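You operate a simulated robot arm through the tools that you are given. There is no shell and no other tool. Be economical: measure what you need, move in short steps, check, and stop when the job is done.

You are at the controls of a simulated two-armed robot. One attempt, no reset.

## Task
Fit the bar block in station 2, step block in 4, roller block in 6, then run the trial.
Fine: the split disc block stays on the bench top; press the blue trial button once; all six caps must reach the catch tray in pose 5.

Only the result counts: the job must be done as asked and must still hold three seconds after the hand-in. Knocking over, shifting, dropping, spilling or breaking anything else fails it. Lids that push on must go on centred and level and be pressed home; caps that screw on are set level and turned clockwise until they are tight.

## Robot
Two 7-joint arms with two-finger parallel grippers on one trunk, hanging from a carriage that runs on a rail from [-1.076, 1.294] to [0.318, -0.382] (x, y) and turns from -365 to 323 degrees about z. Base frame: it is fixed where the carriage stands at the start and does not move with it; the origin is on the floor, on the carriage's upright axis, x ahead of it, y to its left, z up. Readings come in m, degrees, newtons and seconds.
The left shoulder is at the start at [0.04, 0.161, 1.038], the right one opposite. With the tool pointing down near the work surface each hand reaches from about 0.3 to 0.78 m from the robot's upright axis, wherever it stands, measured 20 degrees to its own side. Places, roughly: station 2 of the tooling rail [0.6, 0, 0.8]; station 4 of the tooling rail [0.7, 0.1, 0.8]; station 6 of the tooling rail [0.8, 0.1, 0.8]. Payload 4.4 kg a hand.
Tool frame (each hand has its own): the origin (TCP) lies between the finger pads and is the grasp point; the fingertips stand 0.023 m ahead of it; z points along the fingers, y is the line along which they close. The gripper opens to 0.094 m. The fingers are 0.038 m wide and 0.01 m thick; the gripper's body (0.054 by 0.096 m) begins 0.039 m behind the TCP.
Orientation is that of the tool frame in the base frame, as a unit quaternion [w, x, y, z]. With the fingers straight down and closing along the base's y, the tool's x points along the base's -x, its y along +y and its z along -z.

## Interface
- The arms move only by the tool servo_tool. It takes "left_increments", "right_increments" or both (then of equal length, played together; a hand with none holds still); each is a list of rows, each a list of 7 numbers: the opening in per cent of the stroke, from 0 (shut) to 100 (fully open), then the shift along the base's x, y, z in m, then the turn, a rotation vector about the base's x, y, z in degrees. In form: [[fingers, dx, dy, dz, ax, ay, az], ...]. A call has 1 to 10 rows; each row shifts and turns the commanded pose from where the row before left it. Rows are played at 5 a second. More than 0.05 m and 8.6 degrees between two rows, or a gripper value outside its range, and nothing of the call is played. Where a pose cannot be reached the arm comes as near as it can. A force on the tool above 40 N (or 10 N above the force at the start of the call, whichever is more), or a blocked arm, ends the call early, and 0.2 s more pass. The fingers move at their own pace (about 0.045 m/s each) and stop on an object; they squeeze with about 24 N. The grip force told is the motor's: it shows also when the fingers shut on nothing. Time passes only in rows, and 0.2 s behind the last, so rows that do not move let the fingers close. It gives the time, the measured TCP pose, the force on the tool (base axes), the opening and the grip force at its end, in the units of the frame above (readings bear some noise), with the torque about the TCP (base axes, N m) and any sound that the robot's microphone picked up, and new pictures: "show" is both (left out), scene, wrist or none (wrist: the cameras of the hands that moved).
- Cameras (640 x 400 px; columns grow to the right, rows downward): "scene" is now at [0.2364, 0.0045, 1.3253]; the picture's right is [0.07, -1.00, 0.00], its down [-0.76, -0.05, -0.65] and it looks along [0.64, 0.05, -0.76] (base axes); focal length 262 px, centre (320, 200). "left" rides on the left gripper at [0.086, -0.016, -0.074] in its tool frame; the picture's right is [0.18, 0.98, 0.00], its down [-0.58, 0.11, -0.81] and it looks along [-0.79, 0.15, 0.59] (tool axes); focal length 243 px, centre (320, 200). "right" rides on the right gripper at [0.086, 0.016, -0.074] in its tool frame; the picture's right is [-0.18, 0.98, 0.00], its down [-0.58, -0.11, -0.81] and it looks along [-0.79, -0.15, 0.59] (tool axes); focal length 243 px, centre (320, 200). There is no depth. A picture from a camera that has moved, and an enlarged one, comes with that camera's place and axes in the base frame and with its lens.
- raise_lower(by): slides the trunk up (or, below 0, down) by that many m; the arms and the scene camera ride with it, the base frame stays. It gives what a move gives, with no picture.
- base_move(legs): drives the robot by 1 to 6 legs, each [ahead, left, turn to the left] in m, m and degrees, along the robot's own axes; the way and the turn of a leg run together, so that a leg with both is an arc; at most 1.5 m and 180 degrees a leg. The arms and the cameras ride along, it lands a little off, and it stops where it bumps. It keeps to its track: a leg is cut to what the track allows. It gives what a move gives, and a new picture of the scene camera.
- pan_tilt(pan, tilt): turns the head with the scene camera to pan (to the left, within 86 degrees either way) and tilt (down, from -29 to 69), counted from straight ahead of the robot. It gives what a move gives, and a new picture of the scene camera.
- enlarge(camera, box): a new picture of the part [left, top, right, bottom] of that camera's present view, enlarged. No time passes.
- finish_job(): hands the job in; it is judged then, once.

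Work in short steps. Places have to be worked out from the pictures, the camera data and where the tool is seen: move nearer, look again, correct. Check each grasp and each placing, and mend what went wrong. You have 120 turns and 260 pictures in all, those below and enlarged ones among them. Open the grippers and draw the arms clear of the work before you hand the job in, unless the task says otherwise; then end with one line.

The tools are called after "Request:" by a JSON object that holds its "fn" and its "kwargs". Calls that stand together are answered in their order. servo_tool: Moves the arms, as the interface text tells. Its arguments: {"type":"object","properties":{"left_increments":{"type":"array"},"right_increments":{"type":"array"},"show":{"type":"string","enum":["both","scene","wrist","none"]}},"required":[]} The other tools are called the same way: raise_lower (by) slides the trunk up or down; base_move (legs) drives the base; pan_tilt (pan, tilt) turns the head that bears the scene camera; enlarge (camera, box) takes an enlarged picture of a part of a camera's view; finish_job () hands the job in.

At the start:

```text
t: 0.0
left_ee_pos: [0.4707, 0.2823, 1.0719]
left_orientation: [0.0, 0.001, 1.0, 0.0]
left_force: [-0.6, -0.2, 0.5]
left_ft_torque: [-0.01, -0.01, 0.03]
left_finger_gap: 0.0939
left_grip_force: 0.1
right_ee_pos: [0.4104, -0.183, 1.0591]
right_orientation: [0.0, 0.001, 1.0, 0.0]
right_force: [1.2, 0.6, 0.4]
right_ft_torque: [0.03, -0.01, 0.02]
right_finger_gap: 0.0941
right_grip_force: 0.1
trunk travel left (down, up): [-0.175, 0.595]
robot x, y, heading: [0.0016, 0.0001, 0.3]
head pan, tilt: [4.0, 49.8]
```

scene: 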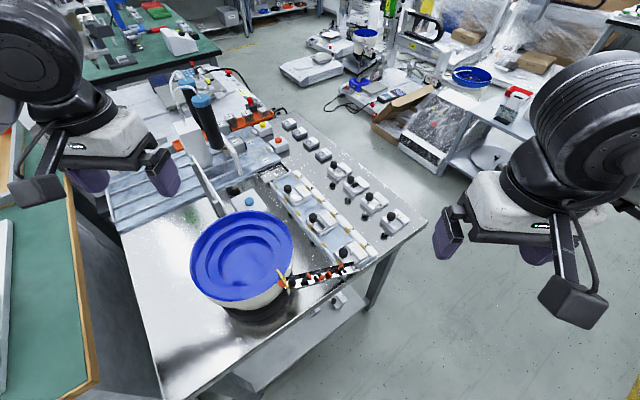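
right: 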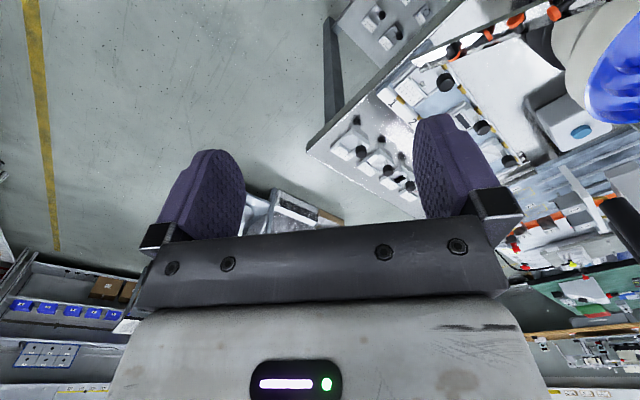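
left: 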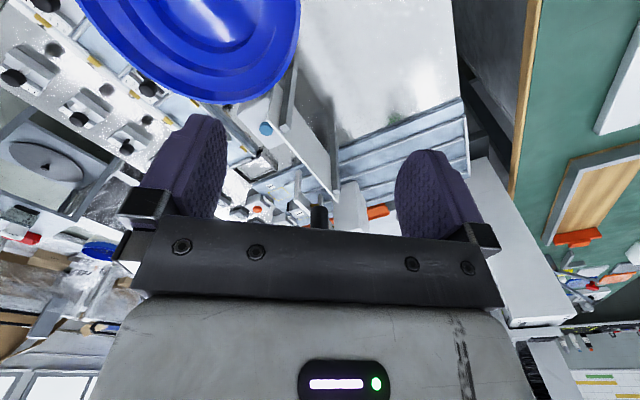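

The scene shows a bowl feeder, a tooling rail and blocks with knobs on the bench. I enlarge the working area to identify the pieces.

Request:
{"fn": "enlarge", "kwargs": {"camera": "scene", "box": [240, 100, 440, 225]}}

Request:
{"fn": "enlarge", "kwargs": {"camera": "scene", "box": [220, 180, 420, 305]}}

Request:
{"fn": "enlarge", "kwargs": {"camera": "scene", "box": [140, 60, 300, 160]}}

```text
3.20 times, centred on (340, 162) of scene
camera zoom: at [0.2364, 0.0045, 1.3253], right [0.07, -1.0, 0.0], down [-0.76, -0.05, -0.65], along [0.64, 0.05, -0.76], focal length 838 px, centre (256, 320)
```

zoom: 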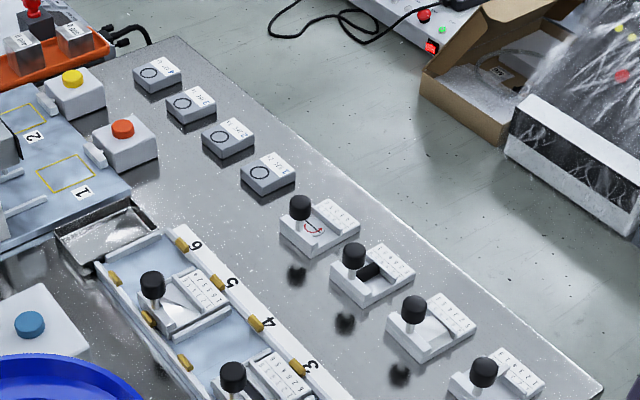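

```text
3.20 times, centred on (320, 242) of scene
camera zoom: at [0.2364, 0.0045, 1.3253], right [0.07, -1.0, 0.0], down [-0.76, -0.05, -0.65], along [0.64, 0.05, -0.76], focal length 838 px, centre (320, 64)
```

zoom: 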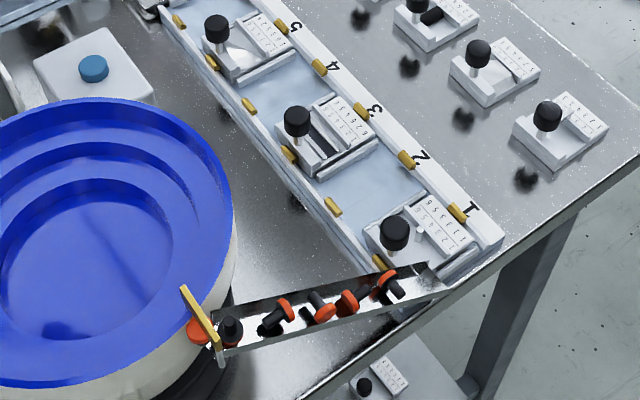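

```text
4.00 times, centred on (220, 110) of scene
camera zoom: at [0.2364, 0.0045, 1.3253], right [0.07, -1.0, 0.0], down [-0.76, -0.05, -0.65], along [0.64, 0.05, -0.76], focal length 1047 px, centre (720, 560)
```

zoom: 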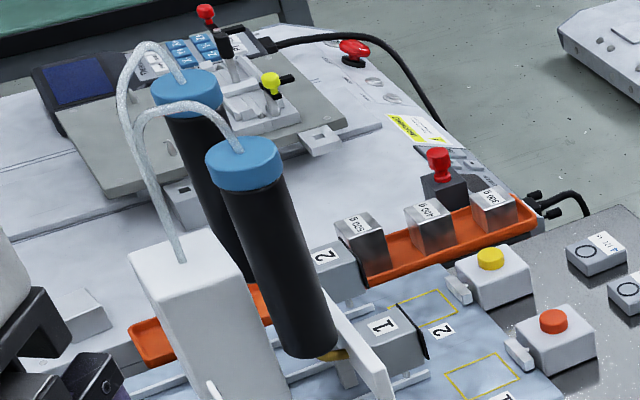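

Stations 2, 4, 6 look empty and four loose blocks lie to the right. I zoom closer on each loose block to identify them.

Request:
{"fn": "enlarge", "kwargs": {"camera": "scene", "box": [320, 150, 380, 190]}}

Request:
{"fn": "enlarge", "kwargs": {"camera": "scene", "box": [354, 182, 414, 222]}}

Request:
{"fn": "enlarge", "kwargs": {"camera": "scene", "box": [326, 205, 386, 270]}}

Request:
{"fn": "enlarge", "kwargs": {"camera": "scene", "box": [270, 170, 340, 240]}}

```text
10.00 times, centred on (350, 170) of scene
camera zoom: at [0.2364, 0.0045, 1.3253], right [0.07, -1.0, 0.0], down [-0.76, -0.05, -0.65], along [0.64, 0.05, -0.76], focal length 2618 px, centre (20, 500)
```

zoom: 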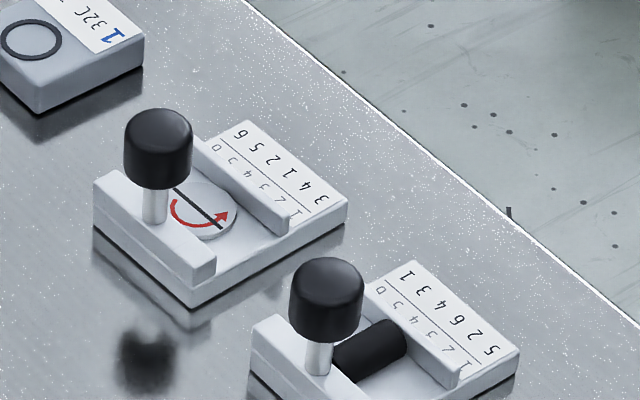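

```text
10.00 times, centred on (384, 202) of scene
camera zoom: at [0.2364, 0.0045, 1.3253], right [0.07, -1.0, 0.0], down [-0.76, -0.05, -0.65], along [0.64, 0.05, -0.76], focal length 2618 px, centre (-320, 180)
```

zoom: 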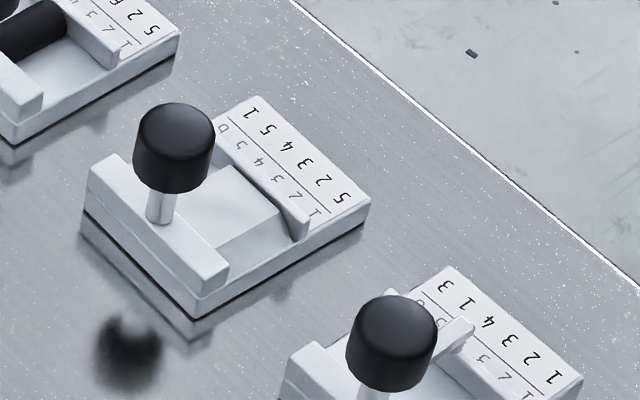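

```text
6.15 times, centred on (356, 238) of scene
camera zoom: at [0.2364, 0.0045, 1.3253], right [0.07, -1.0, 0.0], down [-0.76, -0.05, -0.65], along [0.64, 0.05, -0.76], focal length 1611 px, centre (98, -31)
```

zoom: 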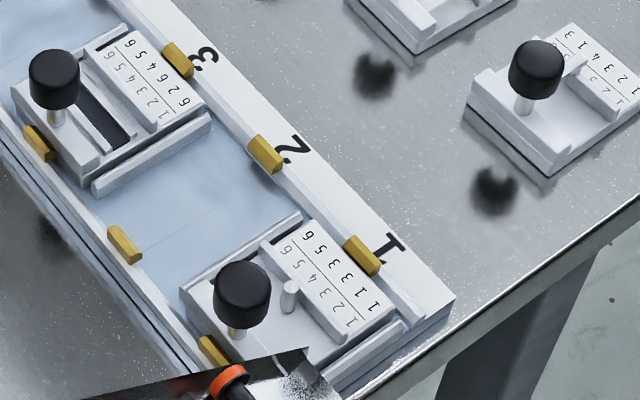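

```text
5.71 times, centred on (305, 205) of scene
camera zoom: at [0.2364, 0.0045, 1.3253], right [0.07, -1.0, 0.0], down [-0.76, -0.05, -0.65], along [0.64, 0.05, -0.76], focal length 1496 px, centre (406, 171)
```

zoom: 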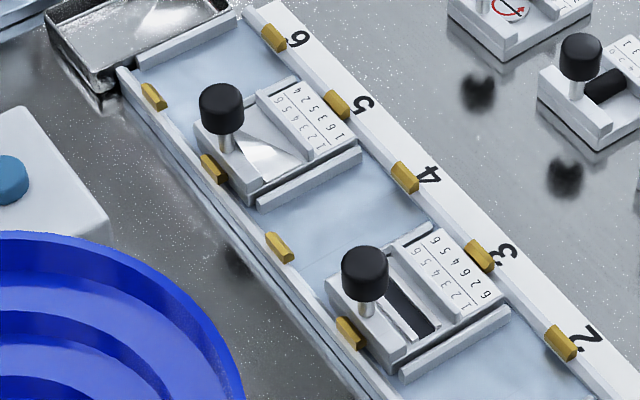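

The blocks from far to near are split disc, roller, step and bar, all turned like the fitted ones, with the rail about 40° off x. I move the right hand above the bar block, turned to 40° yaw, to measure it.

Request:
{"fn": "servo_tool", "kwargs": {"right_increments": [[60, 0.034, 0.01, -0.015, 0, 0, 8], [60, 0.034, 0.01, -0.015, 0, 0, 8], [60, 0.034, 0.01, -0.015, 0, 0, 8], [60, 0.034, 0.01, -0.015, 0, 0, 8], [60, 0.034, 0.01, -0.015, 0, 0, 8], [60, 0, 0, 0, 0, 0, 0]]}}

```text
t: 1.4
left_ee_pos: [0.4708, 0.2804, 1.0724]
left_orientation: [0.0, 0.0, 1.0, 0.001]
left_force: [-0.3, -0.1, -1.6]
left_ft_torque: [-0.02, -0.02, -0.01]
left_finger_gap: 0.0939
left_grip_force: 0.0
right_ee_pos: [0.5813, -0.1327, 0.9835]
right_orientation: [0.001, -0.342, 0.94, -0.002]
right_force: [0.0, -0.1, 0.2]
right_ft_torque: [0.03, 0.0, 0.01]
right_finger_gap: 0.0564
right_grip_force: 0.0
trunk travel left (down, up): [-0.175, 0.595]
robot x, y, heading: [0.0004, 0.0005, -0.2]
head pan, tilt: [4.0, 49.8]
camera scene: at [0.2361, 0.0042, 1.3252], right [0.07, -1.0, 0.0], down [-0.76, -0.05, -0.65], along [0.64, 0.04, -0.76], focal length 262 px, centre (320, 200)
camera right: at [0.5045, -0.1761, 1.0579], right [-0.49, 0.87, 0.0], down [0.51, 0.29, 0.81], along [0.7, 0.4, -0.59], focal length 243 px, centre (320, 200)
```

scene: 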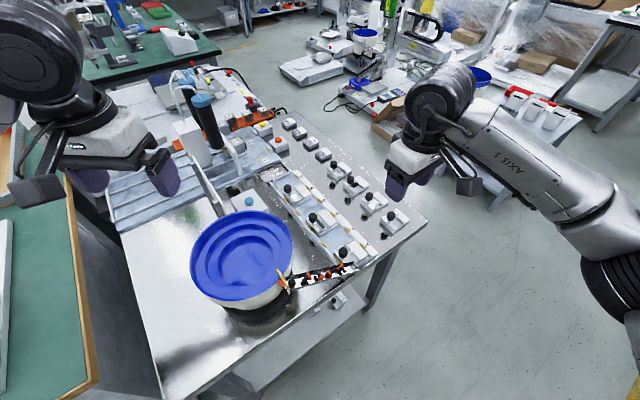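
right: 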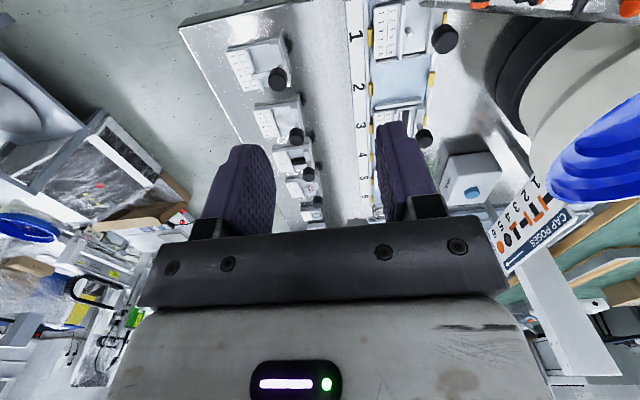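

Triangulating both views puts the bar knob near (0.645, -0.148, 0.79), with the table at about 0.745. I move the hand above it and look again.

Request:
{"fn": "servo_tool", "kwargs": {"right_increments": [[60, 0.022, -0.005, -0.036, 0, 0, 0], [60, 0.022, -0.005, -0.036, 0, 0, 0], [60, 0.02, -0.005, -0.036, 0, 0, 0], [60, 0, 0, 0, 0, 0, 0]]}}

```text
t: 2.4
left_ee_pos: [0.4714, 0.281, 1.0725]
left_orientation: [0.0, 0.0, 1.0, 0.0]
left_force: [0.5, -0.2, -0.2]
left_ft_torque: [0.02, 0.03, -0.01]
left_finger_gap: 0.0938
left_grip_force: 0.1
right_ee_pos: [0.6325, -0.1465, 0.8926]
right_orientation: [0.0, -0.342, 0.94, 0.0]
right_force: [-0.1, -0.2, -0.2]
right_ft_torque: [0.03, 0.01, 0.06]
right_finger_gap: 0.0563
right_grip_force: 0.0
right hand out of reach, approached as far as the arm can: row 3
trunk travel left (down, up): [-0.175, 0.595]
robot x, y, heading: [0.0033, 0.001, -0.1]
head pan, tilt: [4.0, 49.8]
camera scene: at [0.2364, 0.0045, 1.3253], right [0.07, -1.0, 0.0], down [-0.76, -0.05, -0.65], along [0.64, 0.05, -0.76], focal length 262 px, centre (320, 200)
camera right: at [0.5565, -0.1899, 0.9679], right [-0.49, 0.87, 0.0], down [0.52, 0.29, 0.81], along [0.7, 0.4, -0.59], focal length 243 px, centre (320, 200)
```

scene: 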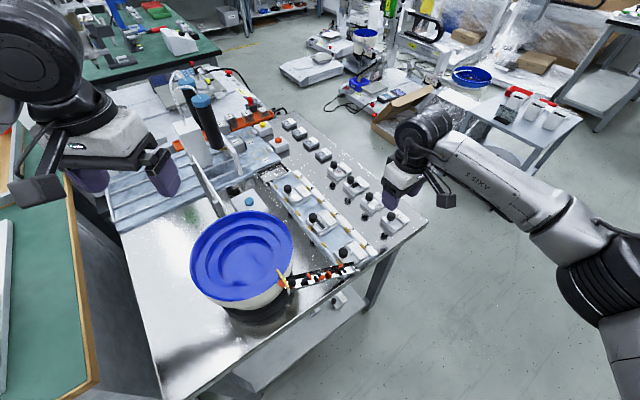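
right: 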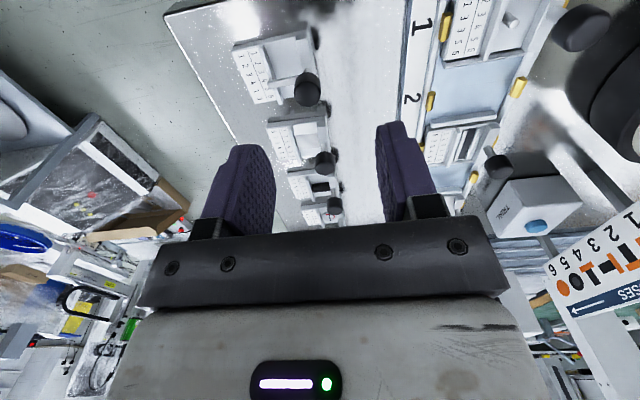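

The right arm is at its reach limit here, so I'll drive the carriage about 0.3 m along its track and face the rail at 40°. First I raise the trunk for clearance.

Request:
{"fn": "raise_lower", "kwargs": {"by": 0.12}}

Request:
{"fn": "base_move", "kwargs": {"legs": [[0.192, -0.231, 0], [0, 0, 40]]}}

```text
t: 3.9
left_ee_pos: [0.4713, 0.2807, 1.1917]
left_orientation: [0.0, 0.0, 1.0, 0.0]
left_force: [0.0, -0.6, -0.5]
left_ft_torque: [-0.04, 0.01, 0.0]
left_finger_gap: 0.0939
left_grip_force: 0.0
right_ee_pos: [0.6326, -0.1456, 1.0128]
right_orientation: [0.0, -0.342, 0.94, 0.0]
right_force: [0.4, -0.3, 0.5]
right_ft_torque: [0.02, -0.01, -0.03]
right_finger_gap: 0.0564
right_grip_force: 0.0
trunk travel left (down, up): [-0.295, 0.475]
robot x, y, heading: [0.0014, 0.0015, -0.1]
head pan, tilt: [4.0, 49.8]
```

```text
t: 7.8
left_ee_pos: [0.3797, 0.2827, 1.1928]
left_orientation: [0.0, -0.338, 0.941, 0.0]
left_force: [-0.3, 0.2, 0.6]
left_ft_torque: [0.0, -0.01, -0.01]
left_finger_gap: 0.094
left_grip_force: 0.0
right_ee_pos: [0.776, 0.0568, 1.0136]
right_orientation: [0.0, -0.639, 0.769, 0.0]
right_force: [0.2, -0.3, -0.4]
right_ft_torque: [0.01, 0.0, 0.03]
right_finger_gap: 0.0564
right_grip_force: 0.1
trunk travel left (down, up): [-0.295, 0.475]
robot x, y, heading: [0.1961, -0.2358, 39.5]
head pan, tilt: [4.0, 49.8]
camera scene: at [0.3735, -0.0799, 1.4453], right [0.69, -0.72, 0.0], down [-0.55, -0.53, -0.65], along [0.47, 0.45, -0.76], focal length 262 px, centre (320, 200)
```

scene: 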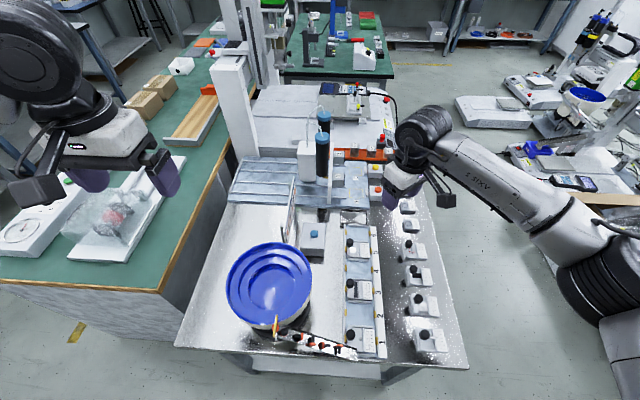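

The robot now faces the rail. I lower the trunk back to its start height and bring the right hand, turned back to 40°, above the bar block.

Request:
{"fn": "raise_lower", "kwargs": {"by": -0.1}}

Request:
{"fn": "servo_tool", "kwargs": {"right_increments": [[50, -0.022, -0.035, 0.004, 0, 0, -7], [50, -0.022, -0.035, 0, 0, 0, -7], [50, -0.022, -0.035, 0, 0, 0, -7], [50, -0.022, -0.035, 0, 0, 0, -7], [50, -0.022, -0.035, 0, 0, 0, -7], [50, -0.022, -0.035, 0, 0, 0, -4.5], [50, 0, 0, 0, 0, 0, 0]]}}

```text
t: 9.2
left_ee_pos: [0.3791, 0.2835, 1.0933]
left_orientation: [-0.001, -0.338, 0.941, -0.001]
left_force: [0.6, -0.3, 0.2]
left_ft_torque: [-0.01, -0.02, 0.01]
left_finger_gap: 0.0944
left_grip_force: 0.0
right_ee_pos: [0.7768, 0.0562, 0.913]
right_orientation: [0.001, -0.64, 0.769, 0.0]
right_force: [0.8, 1.0, -0.5]
right_ft_torque: [-0.04, 0.03, 0.02]
right_finger_gap: 0.0564
right_grip_force: 0.1
trunk travel left (down, up): [-0.195, 0.575]
robot x, y, heading: [0.1952, -0.2318, 39.3]
head pan, tilt: [4.0, 49.8]
```

```text
t: 10.8
left_ee_pos: [0.3788, 0.2835, 1.093]
left_orientation: [0.0, -0.337, 0.941, 0.0]
left_force: [0.3, -0.5, 0.4]
left_ft_torque: [-0.02, 0.01, 0.01]
left_finger_gap: 0.0941
left_grip_force: 0.1
right_ee_pos: [0.6444, -0.1551, 0.9169]
right_orientation: [0.0, -0.341, 0.94, 0.0]
right_force: [0.3, 0.1, 0.2]
right_ft_torque: [0.0, 0.0, 0.0]
right_finger_gap: 0.0471
right_grip_force: 0.1
trunk travel left (down, up): [-0.195, 0.575]
robot x, y, heading: [0.1977, -0.2321, 39.6]
head pan, tilt: [4.0, 49.8]
camera scene: at [0.3738, -0.0794, 1.3455], right [0.69, -0.72, 0.0], down [-0.55, -0.53, -0.65], along [0.47, 0.45, -0.76], focal length 262 px, centre (320, 200)
camera right: at [0.5672, -0.1997, 0.9919], right [-0.49, 0.87, 0.0], down [0.52, 0.29, 0.81], along [0.7, 0.4, -0.59], focal length 243 px, centre (320, 200)
```

scene: 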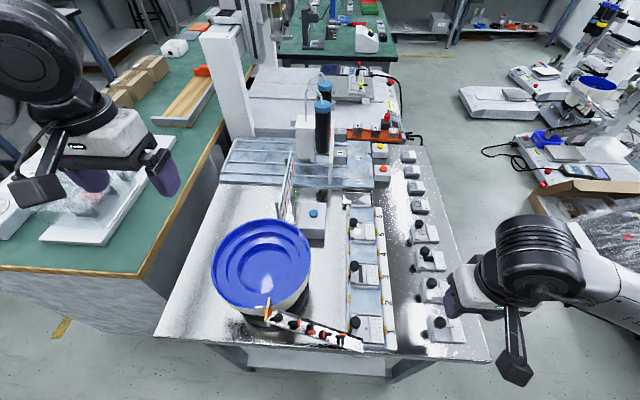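
right: 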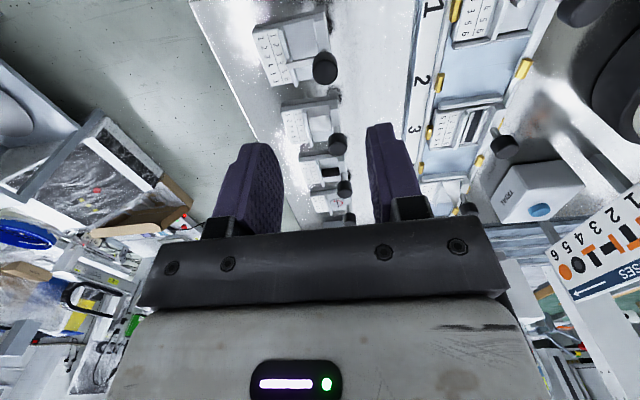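

The wrist view puts the bar knob near (0.648, -0.151). I zoom the scene camera to triangulate heights and rail slots.

Request:
{"fn": "enlarge", "kwargs": {"camera": "scene", "box": [400, 230, 500, 370]}}

Request:
{"fn": "enlarge", "kwargs": {"camera": "scene", "box": [320, 240, 420, 360]}}

Request:
{"fn": "enlarge", "kwargs": {"camera": "scene", "box": [320, 180, 400, 250]}}

Request:
{"fn": "enlarge", "kwargs": {"camera": "right", "box": [400, 0, 560, 200]}}

```text
2.86 times, centred on (450, 300) of scene
camera zoom: at [0.3738, -0.0794, 1.3455], right [0.69, -0.72, 0.0], down [-0.55, -0.53, -0.65], along [0.47, 0.45, -0.76], focal length 748 px, centre (-51, -86)
```

zoom: 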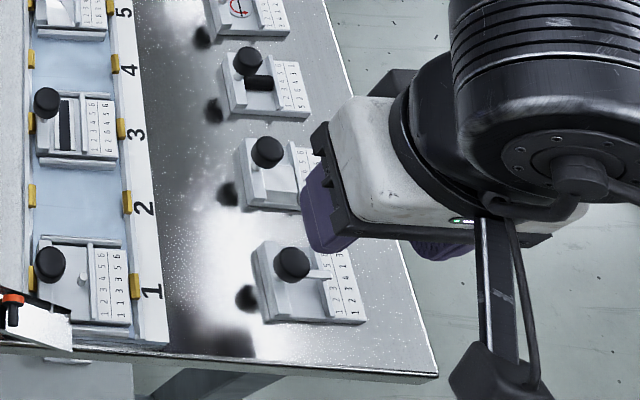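

```text
3.33 times, centred on (370, 300) of scene
camera zoom: at [0.3738, -0.0794, 1.3455], right [0.69, -0.72, 0.0], down [-0.55, -0.53, -0.65], along [0.47, 0.45, -0.76], focal length 873 px, centre (153, -133)
```

zoom: 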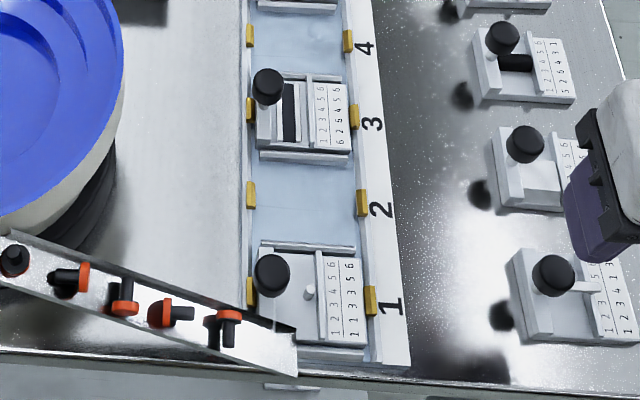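

```text
5.71 times, centred on (360, 215) of scene
camera zoom: at [0.3738, -0.0794, 1.3455], right [0.69, -0.72, 0.0], down [-0.55, -0.53, -0.65], along [0.47, 0.45, -0.76], focal length 1496 px, centre (91, 114)
```

zoom: 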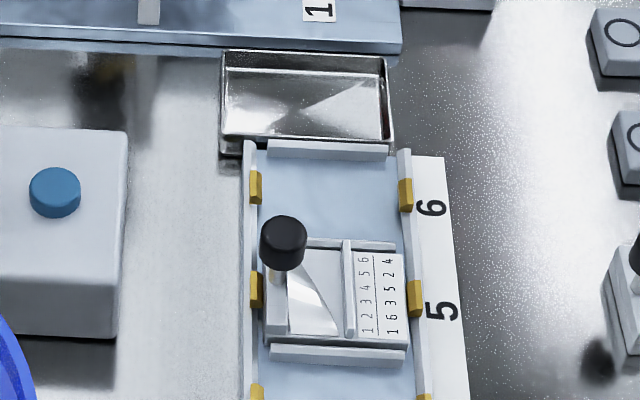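

```text
2.00 times, centred on (480, 100) of right
camera zoom: at [0.5672, -0.1997, 0.9919], right [-0.49, 0.87, 0.0], down [0.52, 0.29, 0.81], along [0.7, 0.4, -0.59], focal length 485 px, centre (0, 400)
```

zoom: 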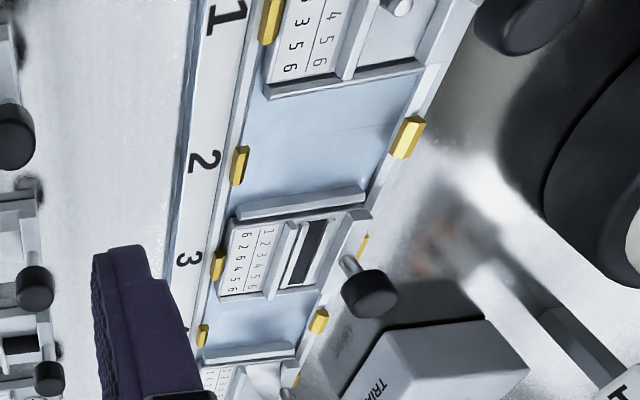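

Triangulated: bar knob (0.650, -0.149, 0.785); fitted knobs 1/3/5 at (0.529,-0.028), (0.621,0.049), (0.714,0.127), at z ≈ 0.80. I descend part way over the bar knob and check centring.

Request:
{"fn": "servo_tool", "kwargs": {"right_increments": [[50, 0.003, 0.003, -0.03, 0, 0, 0], [50, 0.003, 0.003, -0.03, 0, 0, 0], [50, 0, 0, -0.025, 0, 0, 0], [50, 0, 0, 0, 0, 0, 0]], "show": "wrist"}}

```text
t: 11.8
left_ee_pos: [0.3782, 0.284, 1.0926]
left_orientation: [0.0, -0.338, 0.941, 0.0]
left_force: [0.2, -0.2, -0.8]
left_ft_torque: [0.02, 0.0, 0.0]
left_finger_gap: 0.094
left_grip_force: 0.1
right_ee_pos: [0.6504, -0.1491, 0.8317]
right_orientation: [0.0, -0.342, 0.94, -0.001]
right_force: [0.7, -0.8, 0.2]
right_ft_torque: [0.01, 0.03, 0.0]
right_finger_gap: 0.047
right_grip_force: 0.0
trunk travel left (down, up): [-0.195, 0.575]
robot x, y, heading: [0.1977, -0.2324, 39.3]
head pan, tilt: [4.0, 49.8]
camera right: at [0.5731, -0.1929, 0.9059], right [-0.49, 0.87, 0.0], down [0.52, 0.29, 0.81], along [0.7, 0.4, -0.59], focal length 243 px, centre (320, 200)
```

right: 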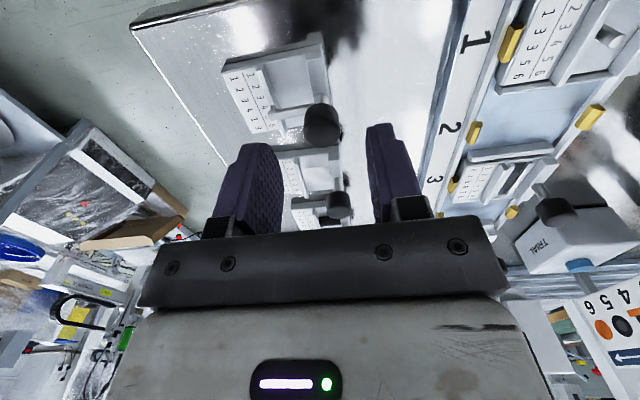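

The knob is centred between the fingers. I descend to z 0.79, close, and let the grip settle.

Request:
{"fn": "servo_tool", "kwargs": {"right_increments": [[50, 0, 0, -0.02, 0, 0, 0], [50, 0, 0, -0.021, 0, 0, 0], [50, 0, 0, 0, 0, 0, 0], [0, 0, 0, 0, 0, 0, 0], [0, 0, 0, 0, 0, 0, 0], [0, 0, 0, 0, 0, 0, 0]], "show": "wrist"}}

```text
t: 13.2
left_ee_pos: [0.3782, 0.2827, 1.0926]
left_orientation: [0.001, -0.337, 0.941, 0.0]
left_force: [0.5, -0.3, 0.4]
left_ft_torque: [0.0, -0.03, -0.02]
left_finger_gap: 0.0941
left_grip_force: 0.2
right_ee_pos: [0.6495, -0.1496, 0.7904]
right_orientation: [-0.001, -0.341, 0.94, -0.001]
right_force: [0.4, -0.2, 1.0]
right_ft_torque: [0.03, 0.02, 0.0]
right_finger_gap: 0.0198
right_grip_force: 23.8
trunk travel left (down, up): [-0.195, 0.575]
robot x, y, heading: [0.1948, -0.2332, 39.6]
head pan, tilt: [4.0, 49.8]
camera right: at [0.5737, -0.1928, 0.866], right [-0.49, 0.87, 0.0], down [0.52, 0.29, 0.81], along [0.7, 0.4, -0.59], focal length 243 px, centre (320, 200)
```

right: 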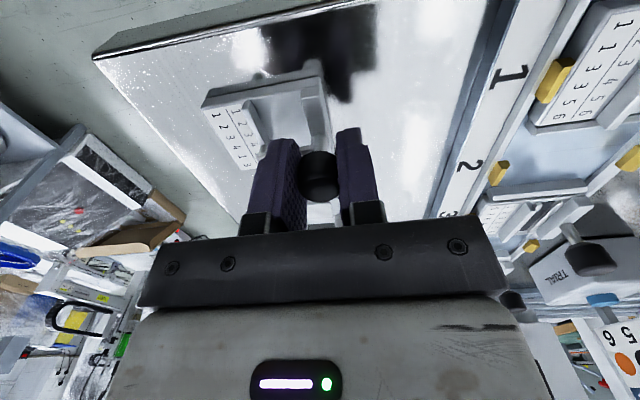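

Gripped (gap 0.020, 24 N). I lift by 8 cm and check the block hangs level.

Request:
{"fn": "servo_tool", "kwargs": {"right_increments": [[0, 0, 0, 0.015, 0, 0, 0], [0, 0, 0, 0.025, 0, 0, 0], [0, 0, 0, 0.04, 0, 0, 0], [0, 0, 0, 0, 0, 0, 0]]}}

```text
t: 14.2
left_ee_pos: [0.3783, 0.2829, 1.0925]
left_orientation: [0.0, -0.338, 0.941, 0.0]
left_force: [0.0, 0.1, 0.3]
left_ft_torque: [-0.01, -0.02, 0.0]
left_finger_gap: 0.094
left_grip_force: 0.0
right_ee_pos: [0.6499, -0.1476, 0.8707]
right_orientation: [0.0, -0.342, 0.94, 0.0]
right_force: [0.0, 0.7, -1.5]
right_ft_torque: [-0.02, 0.04, -0.03]
right_finger_gap: 0.0197
right_grip_force: 23.8
trunk travel left (down, up): [-0.195, 0.575]
robot x, y, heading: [0.1939, -0.2348, 39.4]
head pan, tilt: [4.0, 49.8]
camera scene: at [0.3732, -0.0801, 1.3452], right [0.69, -0.72, 0.0], down [-0.55, -0.53, -0.65], along [0.47, 0.45, -0.76], focal length 262 px, centre (320, 200)
camera right: at [0.5737, -0.1918, 0.9461], right [-0.49, 0.87, 0.0], down [0.52, 0.29, 0.81], along [0.7, 0.4, -0.59], focal length 243 px, centre (320, 200)
```

scene: 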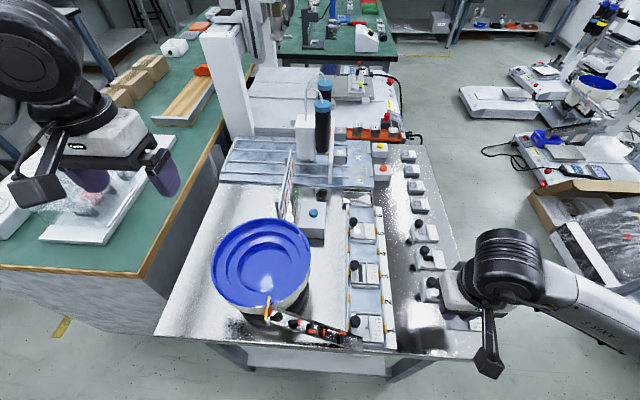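
right: 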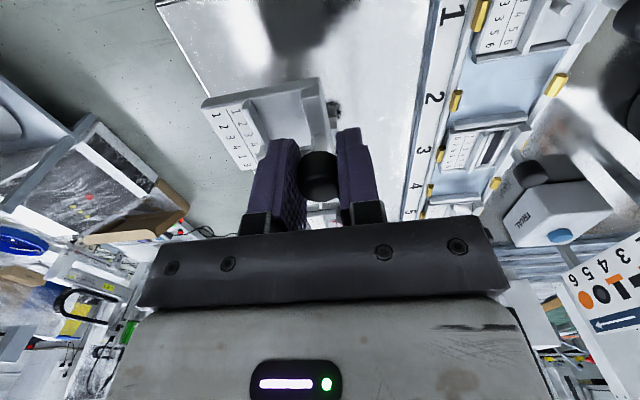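

The block hangs level and weighs about 1.5 N. I carry it over station 2 at this height.

Request:
{"fn": "servo_tool", "kwargs": {"right_increments": [[0, -0.0188, 0.04, 0, 0, 0, 0], [0, -0.0188, 0.04, 0, 0, 0, 0], [0, -0.0187, 0.04, 0, 0, 0, 0], [0, -0.0187, 0.04, 0, 0, 0, 0], [0, 0, 0, 0, 0, 0, 0]]}}

Request:
{"fn": "enlarge", "kwargs": {"camera": "scene", "box": [320, 250, 420, 350]}}

Request:
{"fn": "enlarge", "kwargs": {"camera": "right", "box": [180, 0, 480, 220]}}

```text
t: 15.3
left_ee_pos: [0.379, 0.2826, 1.0921]
left_orientation: [0.0, -0.338, 0.941, 0.0]
left_force: [0.2, 0.1, -0.2]
left_ft_torque: [-0.02, 0.0, 0.02]
left_finger_gap: 0.094
left_grip_force: 0.1
right_ee_pos: [0.5748, 0.0097, 0.867]
right_orientation: [0.001, -0.342, 0.94, -0.002]
right_force: [-1.0, -0.2, -1.4]
right_ft_torque: [0.0, 0.01, -0.03]
right_finger_gap: 0.0195
right_grip_force: 23.8
trunk travel left (down, up): [-0.195, 0.575]
robot x, y, heading: [0.1987, -0.2387, 39.5]
head pan, tilt: [4.0, 49.8]
camera scene: at [0.374, -0.081, 1.3452], right [0.69, -0.72, 0.0], down [-0.55, -0.53, -0.65], along [0.47, 0.44, -0.76], focal length 262 px, centre (320, 200)
camera right: at [0.4984, -0.0336, 0.9433], right [-0.49, 0.87, 0.0], down [0.51, 0.29, 0.81], along [0.7, 0.39, -0.59], focal length 243 px, centre (320, 200)
```

scene: 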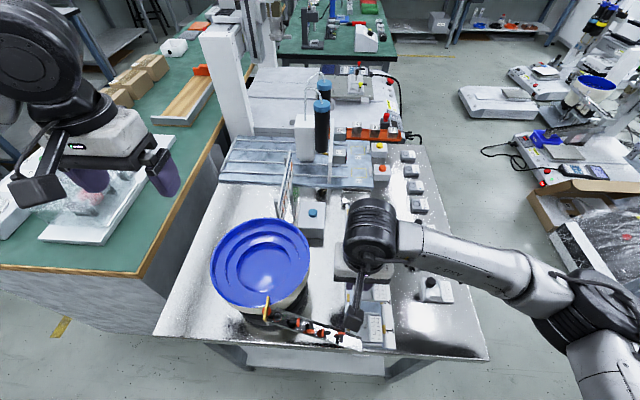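
right: 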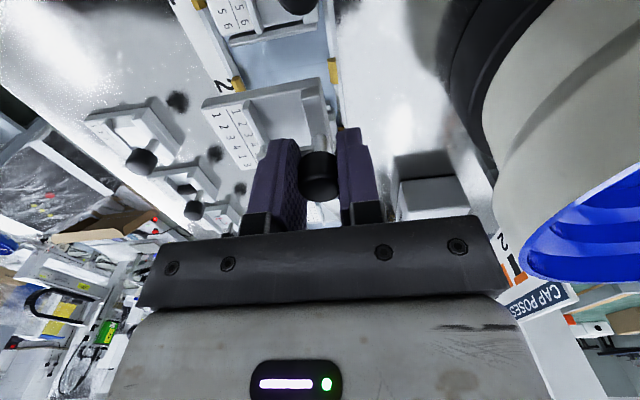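

```text
4.00 times, centred on (370, 300) of scene
camera zoom: at [0.374, -0.081, 1.3452], right [0.69, -0.72, 0.0], down [-0.55, -0.53, -0.65], along [0.47, 0.44, -0.76], focal length 1047 px, centre (120, -200)
```

zoom: 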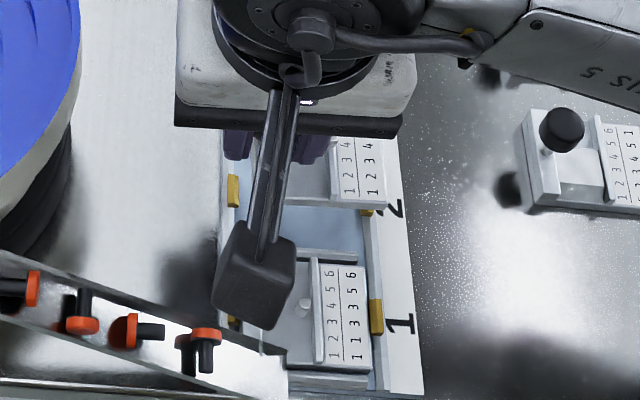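

```text
1.82 times, centred on (330, 110) of right
camera zoom: at [0.4984, -0.0336, 0.9433], right [-0.49, 0.87, 0.0], down [0.51, 0.29, 0.81], along [0.7, 0.39, -0.59], focal length 441 px, centre (302, 364)
```

zoom: 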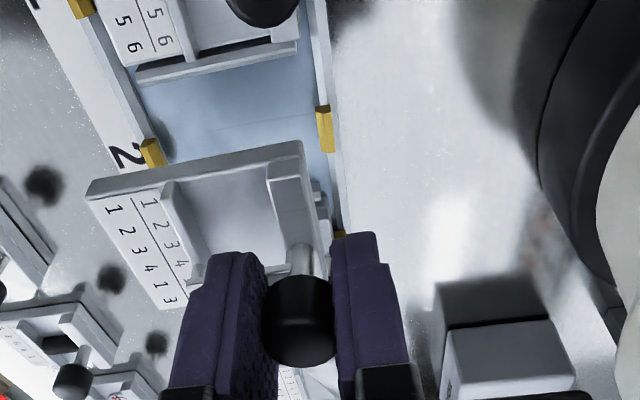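

Yaw agrees with the rail to about 1°. I lower the block to about 2 cm above its seat and check again.

Request:
{"fn": "servo_tool", "kwargs": {"right_increments": [[0, 0, 0.0, -0.022, 0, 0, 0], [0, 0, 0, -0.022, 0, 0, 0], [0, 0, 0, 0, 0, 0, 0]], "show": "none"}}

Request:
{"fn": "enlarge", "kwargs": {"camera": "scene", "box": [320, 250, 420, 350]}}

Request:
{"fn": "enlarge", "kwargs": {"camera": "right", "box": [180, 0, 480, 220]}}

```text
t: 16.1
left_ee_pos: [0.3782, 0.2839, 1.0913]
left_orientation: [0.0, -0.338, 0.941, 0.0]
left_force: [0.7, 0.1, 0.3]
left_ft_torque: [0.0, -0.01, 0.0]
left_finger_gap: 0.0939
left_grip_force: 0.1
right_ee_pos: [0.5743, 0.0118, 0.8257]
right_orientation: [0.0, -0.342, 0.94, 0.0]
right_force: [0.3, 0.6, -1.2]
right_ft_torque: [-0.01, 0.03, -0.06]
right_finger_gap: 0.0196
right_grip_force: 24.2
trunk travel left (down, up): [-0.195, 0.575]
robot x, y, heading: [0.1964, -0.2356, 39.5]
head pan, tilt: [4.0, 49.8]
```

```text
4.00 times, centred on (370, 300) of scene
camera zoom: at [0.3736, -0.0799, 1.3453], right [0.69, -0.72, 0.0], down [-0.55, -0.53, -0.65], along [0.47, 0.45, -0.76], focal length 1047 px, centre (120, -200)
```

zoom: 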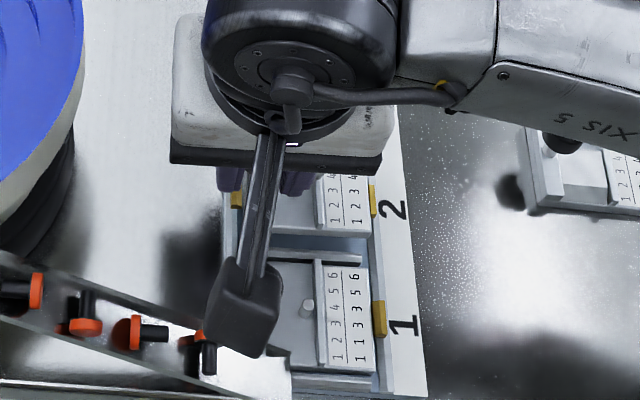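

```text
1.82 times, centred on (330, 110) of right
camera zoom: at [0.4979, -0.0317, 0.9005], right [-0.49, 0.87, 0.0], down [0.52, 0.29, 0.81], along [0.7, 0.4, -0.59], focal length 441 px, centre (302, 364)
```

zoom: 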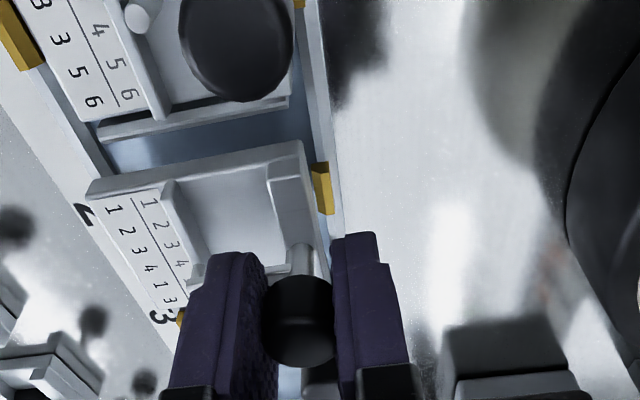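

Alignment looks within about 1–2 mm. I lower slowly in small rows toward the seat, watching the force.

Request:
{"fn": "servo_tool", "kwargs": {"right_increments": [[0, -0.0005, 0.0005, -0.006, 0, 0, 0], [0, 0, 0, -0.005, 0, 0, 0], [0, 0, 0, -0.004, 0, 0, 0], [0, 0, 0, -0.003, 0, 0, 0], [0, 0, 0, 0, 0, 0, 0]], "show": "none"}}

Request:
{"fn": "enlarge", "kwargs": {"camera": "scene", "box": [320, 250, 420, 350]}}

Request:
{"fn": "enlarge", "kwargs": {"camera": "right", "box": [180, 0, 480, 220]}}

```text
t: 17.4
left_ee_pos: [0.3789, 0.2828, 1.0914]
left_orientation: [0.0, -0.339, 0.941, 0.0]
left_force: [-0.1, 0.8, -0.2]
left_ft_torque: [0.0, 0.02, 0.04]
left_finger_gap: 0.0939
left_grip_force: 0.1
right_ee_pos: [0.5736, 0.0123, 0.8099]
right_orientation: [0.0, -0.342, 0.94, 0.0]
right_force: [-0.3, -0.3, -1.3]
right_ft_torque: [0.02, -0.01, -0.02]
right_finger_gap: 0.0194
right_grip_force: 23.7
trunk travel left (down, up): [-0.195, 0.575]
robot x, y, heading: [0.1969, -0.2352, 39.5]
head pan, tilt: [4.0, 49.8]
```

```text
4.00 times, centred on (370, 300) of scene
camera zoom: at [0.3736, -0.08, 1.3453], right [0.69, -0.72, 0.0], down [-0.55, -0.53, -0.65], along [0.47, 0.45, -0.76], focal length 1047 px, centre (120, -200)
```

zoom: 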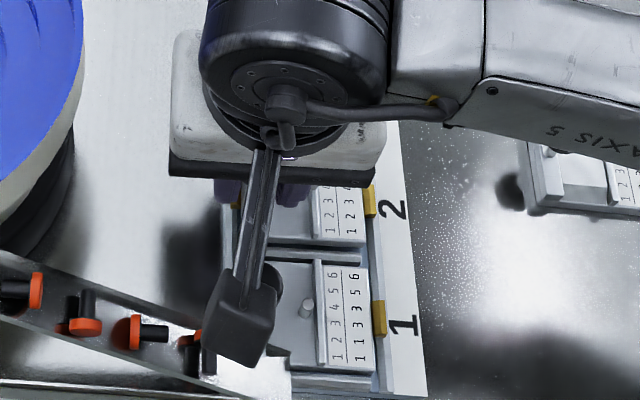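

```text
1.82 times, centred on (330, 110) of right
camera zoom: at [0.4981, -0.0317, 0.8843], right [-0.49, 0.87, 0.0], down [0.52, 0.29, 0.81], along [0.7, 0.4, -0.59], focal length 441 px, centre (302, 364)
```

zoom: 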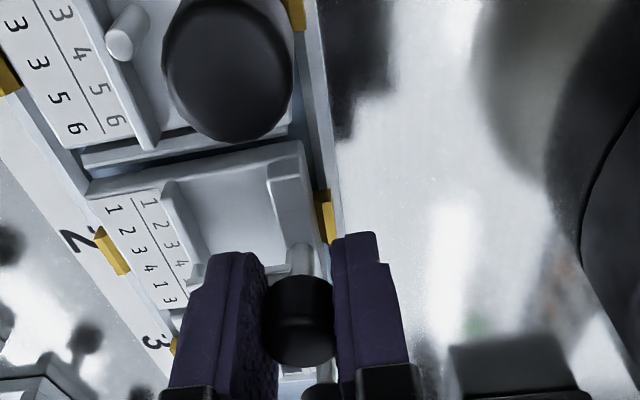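

Still free-hanging. I zoom further in to compare the seat offset against the fitted blocks' tabs before the last millimetres.

Request:
{"fn": "enlarge", "kwargs": {"camera": "scene", "box": [385, 280, 425, 345]}}

Request:
{"fn": "enlarge", "kwargs": {"camera": "right", "box": [180, 40, 370, 190]}}

```text
6.15 times, centred on (405, 312) of scene
camera zoom: at [0.3736, -0.08, 1.3453], right [0.69, -0.72, 0.0], down [-0.55, -0.53, -0.65], along [0.47, 0.45, -0.76], focal length 1611 px, centre (-203, -492)
```

zoom: 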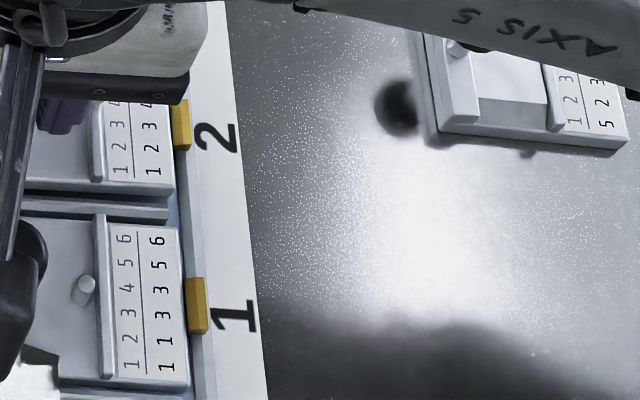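

```text
2.67 times, centred on (275, 115) of right
camera zoom: at [0.4981, -0.0317, 0.8843], right [-0.49, 0.87, 0.0], down [0.52, 0.29, 0.81], along [0.7, 0.4, -0.59], focal length 647 px, centre (440, 427)
```

zoom: 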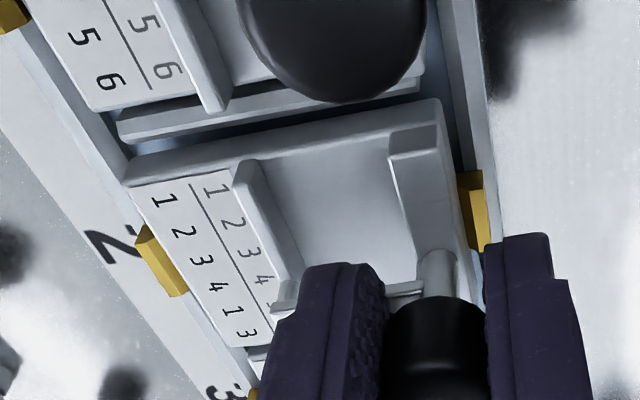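

The tab comparison suggests about 1 mm too far along the rail. I correct this and continue down to contact.

Request:
{"fn": "servo_tool", "kwargs": {"right_increments": [[0, -0.0004, -0.0011, 0, 0, 0, 0], [0, 0, 0, -0.002, 0, 0, 0], [0, 0, 0, -0.002, 0, 0, 0], [0, 0, 0, -0.002, 0, 0, 0], [0, 0, 0, -0.002, 0, 0, 0], [0, 0, 0, 0, 0, 0, 0]], "show": "none"}}

Request:
{"fn": "enlarge", "kwargs": {"camera": "scene", "box": [385, 280, 425, 345]}}

Request:
{"fn": "enlarge", "kwargs": {"camera": "right", "box": [180, 40, 370, 190]}}

```text
t: 18.8
left_ee_pos: [0.379, 0.2826, 1.0921]
left_orientation: [0.0, -0.338, 0.941, 0.0]
left_force: [0.4, -0.1, 0.2]
left_ft_torque: [0.0, 0.02, 0.02]
left_finger_gap: 0.0942
left_grip_force: 0.2
right_ee_pos: [0.5744, 0.0122, 0.8022]
right_orientation: [0.001, -0.342, 0.94, 0.0]
right_force: [-4.3, -3.9, 18.4]
right_ft_torque: [-0.11, -0.07, 0.08]
right_finger_gap: 0.02
right_grip_force: 23.9
trunk travel left (down, up): [-0.195, 0.575]
robot x, y, heading: [0.1959, -0.2301, 39.6]
head pan, tilt: [4.0, 49.8]
```

```text
6.15 times, centred on (405, 312) of scene
camera zoom: at [0.3738, -0.08, 1.3456], right [0.69, -0.72, 0.0], down [-0.55, -0.53, -0.65], along [0.47, 0.45, -0.76], focal length 1611 px, centre (-203, -492)
```

zoom: 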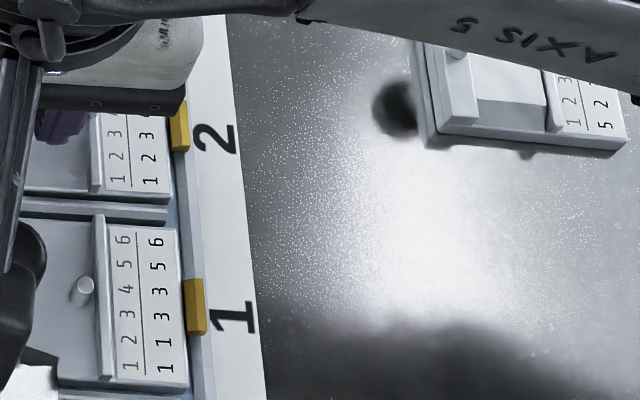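

```text
2.67 times, centred on (275, 115) of right
camera zoom: at [0.4979, -0.0324, 0.8767], right [-0.49, 0.87, 0.0], down [0.51, 0.29, 0.81], along [0.7, 0.4, -0.59], focal length 647 px, centre (440, 427)
```

zoom: 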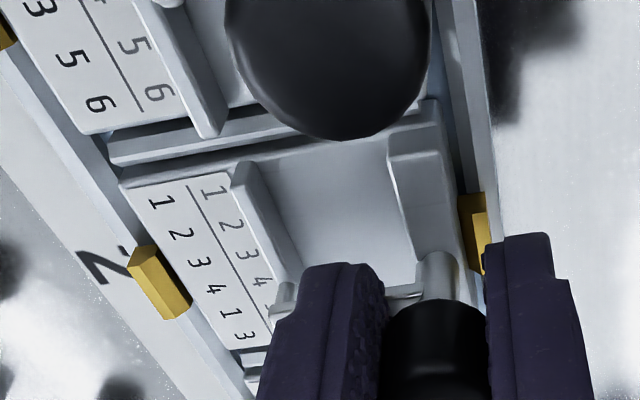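

Contact at z 0.802, close to the predicted seat height. I press gently a little more to see whether it is firm, then release and inspect.

Request:
{"fn": "servo_tool", "kwargs": {"right_increments": [[0, 0, 0, -0.001, 0, 0, 0], [0, 0, 0, 0, 0, 0, 0]], "show": "none"}}

Request:
{"fn": "servo_tool", "kwargs": {"right_increments": [[0, 0, 0, 0.003, 0, 0, 0], [40, 0, 0, 0, 0, 0, 0], [40, 0, 0, 0, 0, 0, 0], [40, 0, 0, 0.03, 0, 0, 0], [40, 0, 0, 0.05, 0, 0, 0], [40, 0, 0, 0, 0, 0, 0]], "show": "wrist"}}

Request:
{"fn": "enlarge", "kwargs": {"camera": "scene", "box": [330, 250, 430, 350]}}

```text
t: 19.4
left_ee_pos: [0.3799, 0.2832, 1.0928]
left_orientation: [0.0, -0.338, 0.941, 0.0]
left_force: [-0.2, -0.7, -0.3]
left_ft_torque: [0.03, 0.03, 0.0]
left_finger_gap: 0.0941
left_grip_force: 0.1
right_ee_pos: [0.5749, 0.012, 0.8017]
right_orientation: [0.0, -0.343, 0.94, 0.0]
right_force: [-2.5, -2.2, 19.6]
right_ft_torque: [-0.03, -0.04, 0.01]
right_finger_gap: 0.0198
right_grip_force: 23.9
trunk travel left (down, up): [-0.195, 0.575]
robot x, y, heading: [0.1949, -0.231, 39.4]
head pan, tilt: [4.0, 49.8]
```

```text
t: 20.8
left_ee_pos: [0.3774, 0.2833, 1.0917]
left_orientation: [0.0, -0.338, 0.941, 0.0]
left_force: [0.1, -0.3, -0.8]
left_ft_torque: [-0.01, -0.02, 0.01]
left_finger_gap: 0.0944
left_grip_force: 0.0
right_ee_pos: [0.5727, 0.0127, 0.8818]
right_orientation: [-0.001, -0.342, 0.94, 0.0]
right_force: [0.7, -0.3, -0.6]
right_ft_torque: [0.01, -0.02, 0.03]
right_finger_gap: 0.0376
right_grip_force: 0.0
trunk travel left (down, up): [-0.195, 0.575]
robot x, y, heading: [0.1969, -0.2334, 39.6]
head pan, tilt: [4.0, 49.8]
camera right: at [0.4963, -0.0317, 0.9576], right [-0.49, 0.87, 0.0], down [0.52, 0.29, 0.81], along [0.7, 0.4, -0.59], focal length 243 px, centre (320, 200)
```

right: 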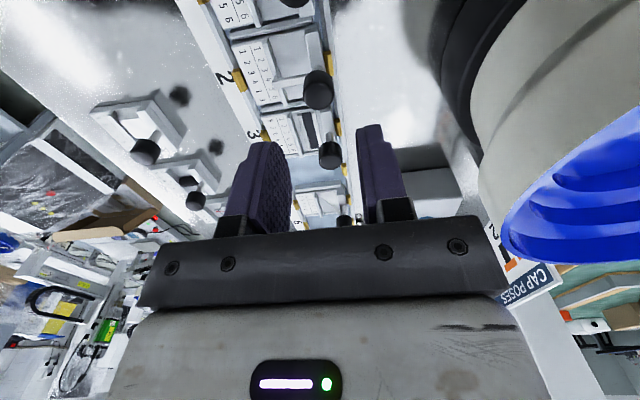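

```text
4.00 times, centred on (380, 300) of scene
camera zoom: at [0.3732, -0.0802, 1.3452], right [0.69, -0.72, 0.0], down [-0.55, -0.53, -0.65], along [0.47, 0.45, -0.76], focal length 1047 px, centre (80, -200)
```

zoom: 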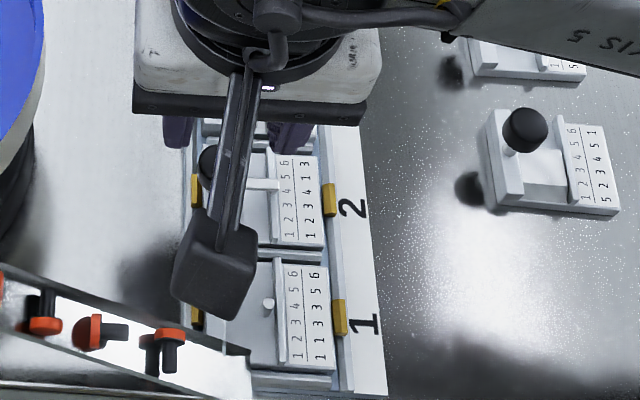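

Bar block sits centred on station 2's tabs. Next, the step block: knob triangulated at (0.713, -0.097). I move above it and go down partway.

Request:
{"fn": "servo_tool", "kwargs": {"right_increments": [[50, 0.035, -0.027, 0, 0, 0, 0], [50, 0.035, -0.027, 0, 0, 0, 0], [50, 0.035, -0.0275, 0, 0, 0, 0], [50, 0.0345, -0.0275, 0, 0, 0, 0], [50, 0, 0, -0.04, 0, 0, 0], [50, 0, 0, 0, 0, 0, 0]]}}

Request:
{"fn": "enlarge", "kwargs": {"camera": "scene", "box": [320, 200, 420, 350]}}

```text
t: 22.1
left_ee_pos: [0.3797, 0.2834, 1.0915]
left_orientation: [0.0, -0.338, 0.941, 0.0]
left_force: [0.3, -0.5, 0.0]
left_ft_torque: [-0.03, -0.01, 0.0]
left_finger_gap: 0.0939
left_grip_force: 0.0
right_ee_pos: [0.7145, -0.0944, 0.8434]
right_orientation: [0.0, -0.342, 0.94, -0.001]
right_force: [-0.4, -0.4, 0.1]
right_ft_torque: [0.02, 0.03, 0.05]
right_finger_gap: 0.0471
right_grip_force: 0.1
trunk travel left (down, up): [-0.195, 0.575]
robot x, y, heading: [0.1927, -0.2329, 39.6]
head pan, tilt: [4.0, 49.8]
camera scene: at [0.3742, -0.0803, 1.3454], right [0.69, -0.72, 0.0], down [-0.55, -0.53, -0.65], along [0.47, 0.44, -0.76], focal length 262 px, centre (320, 200)
camera right: at [0.6383, -0.1389, 0.9183], right [-0.49, 0.87, 0.0], down [0.51, 0.29, 0.81], along [0.7, 0.4, -0.59], focal length 243 px, centre (320, 200)
```

scene: 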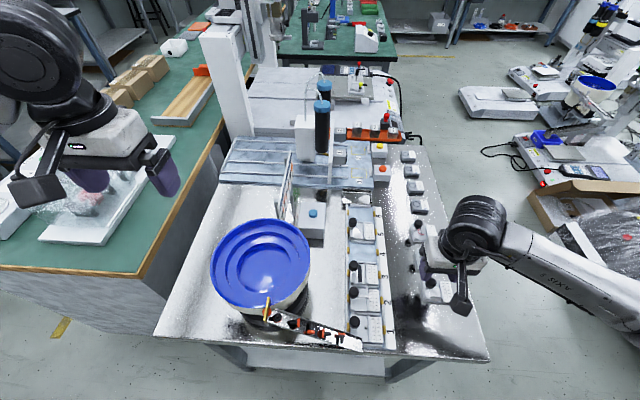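
right: 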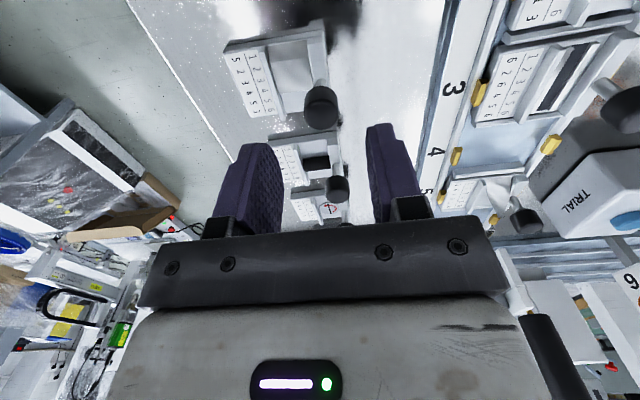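

```text
2.67 times, centred on (370, 275) of scene
camera zoom: at [0.3742, -0.0803, 1.3454], right [0.69, -0.72, 0.0], down [-0.55, -0.53, -0.65], along [0.47, 0.44, -0.76], focal length 698 px, centre (187, 0)
```

zoom: 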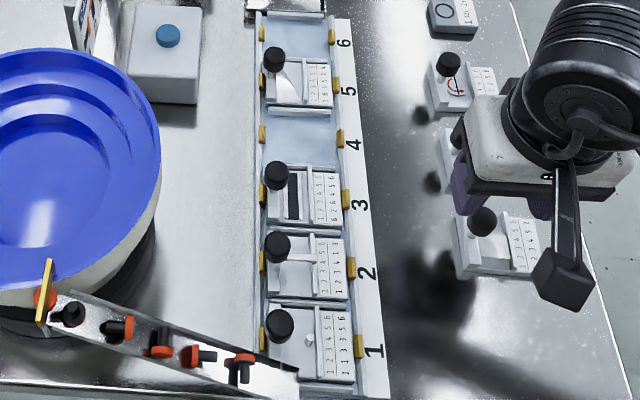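

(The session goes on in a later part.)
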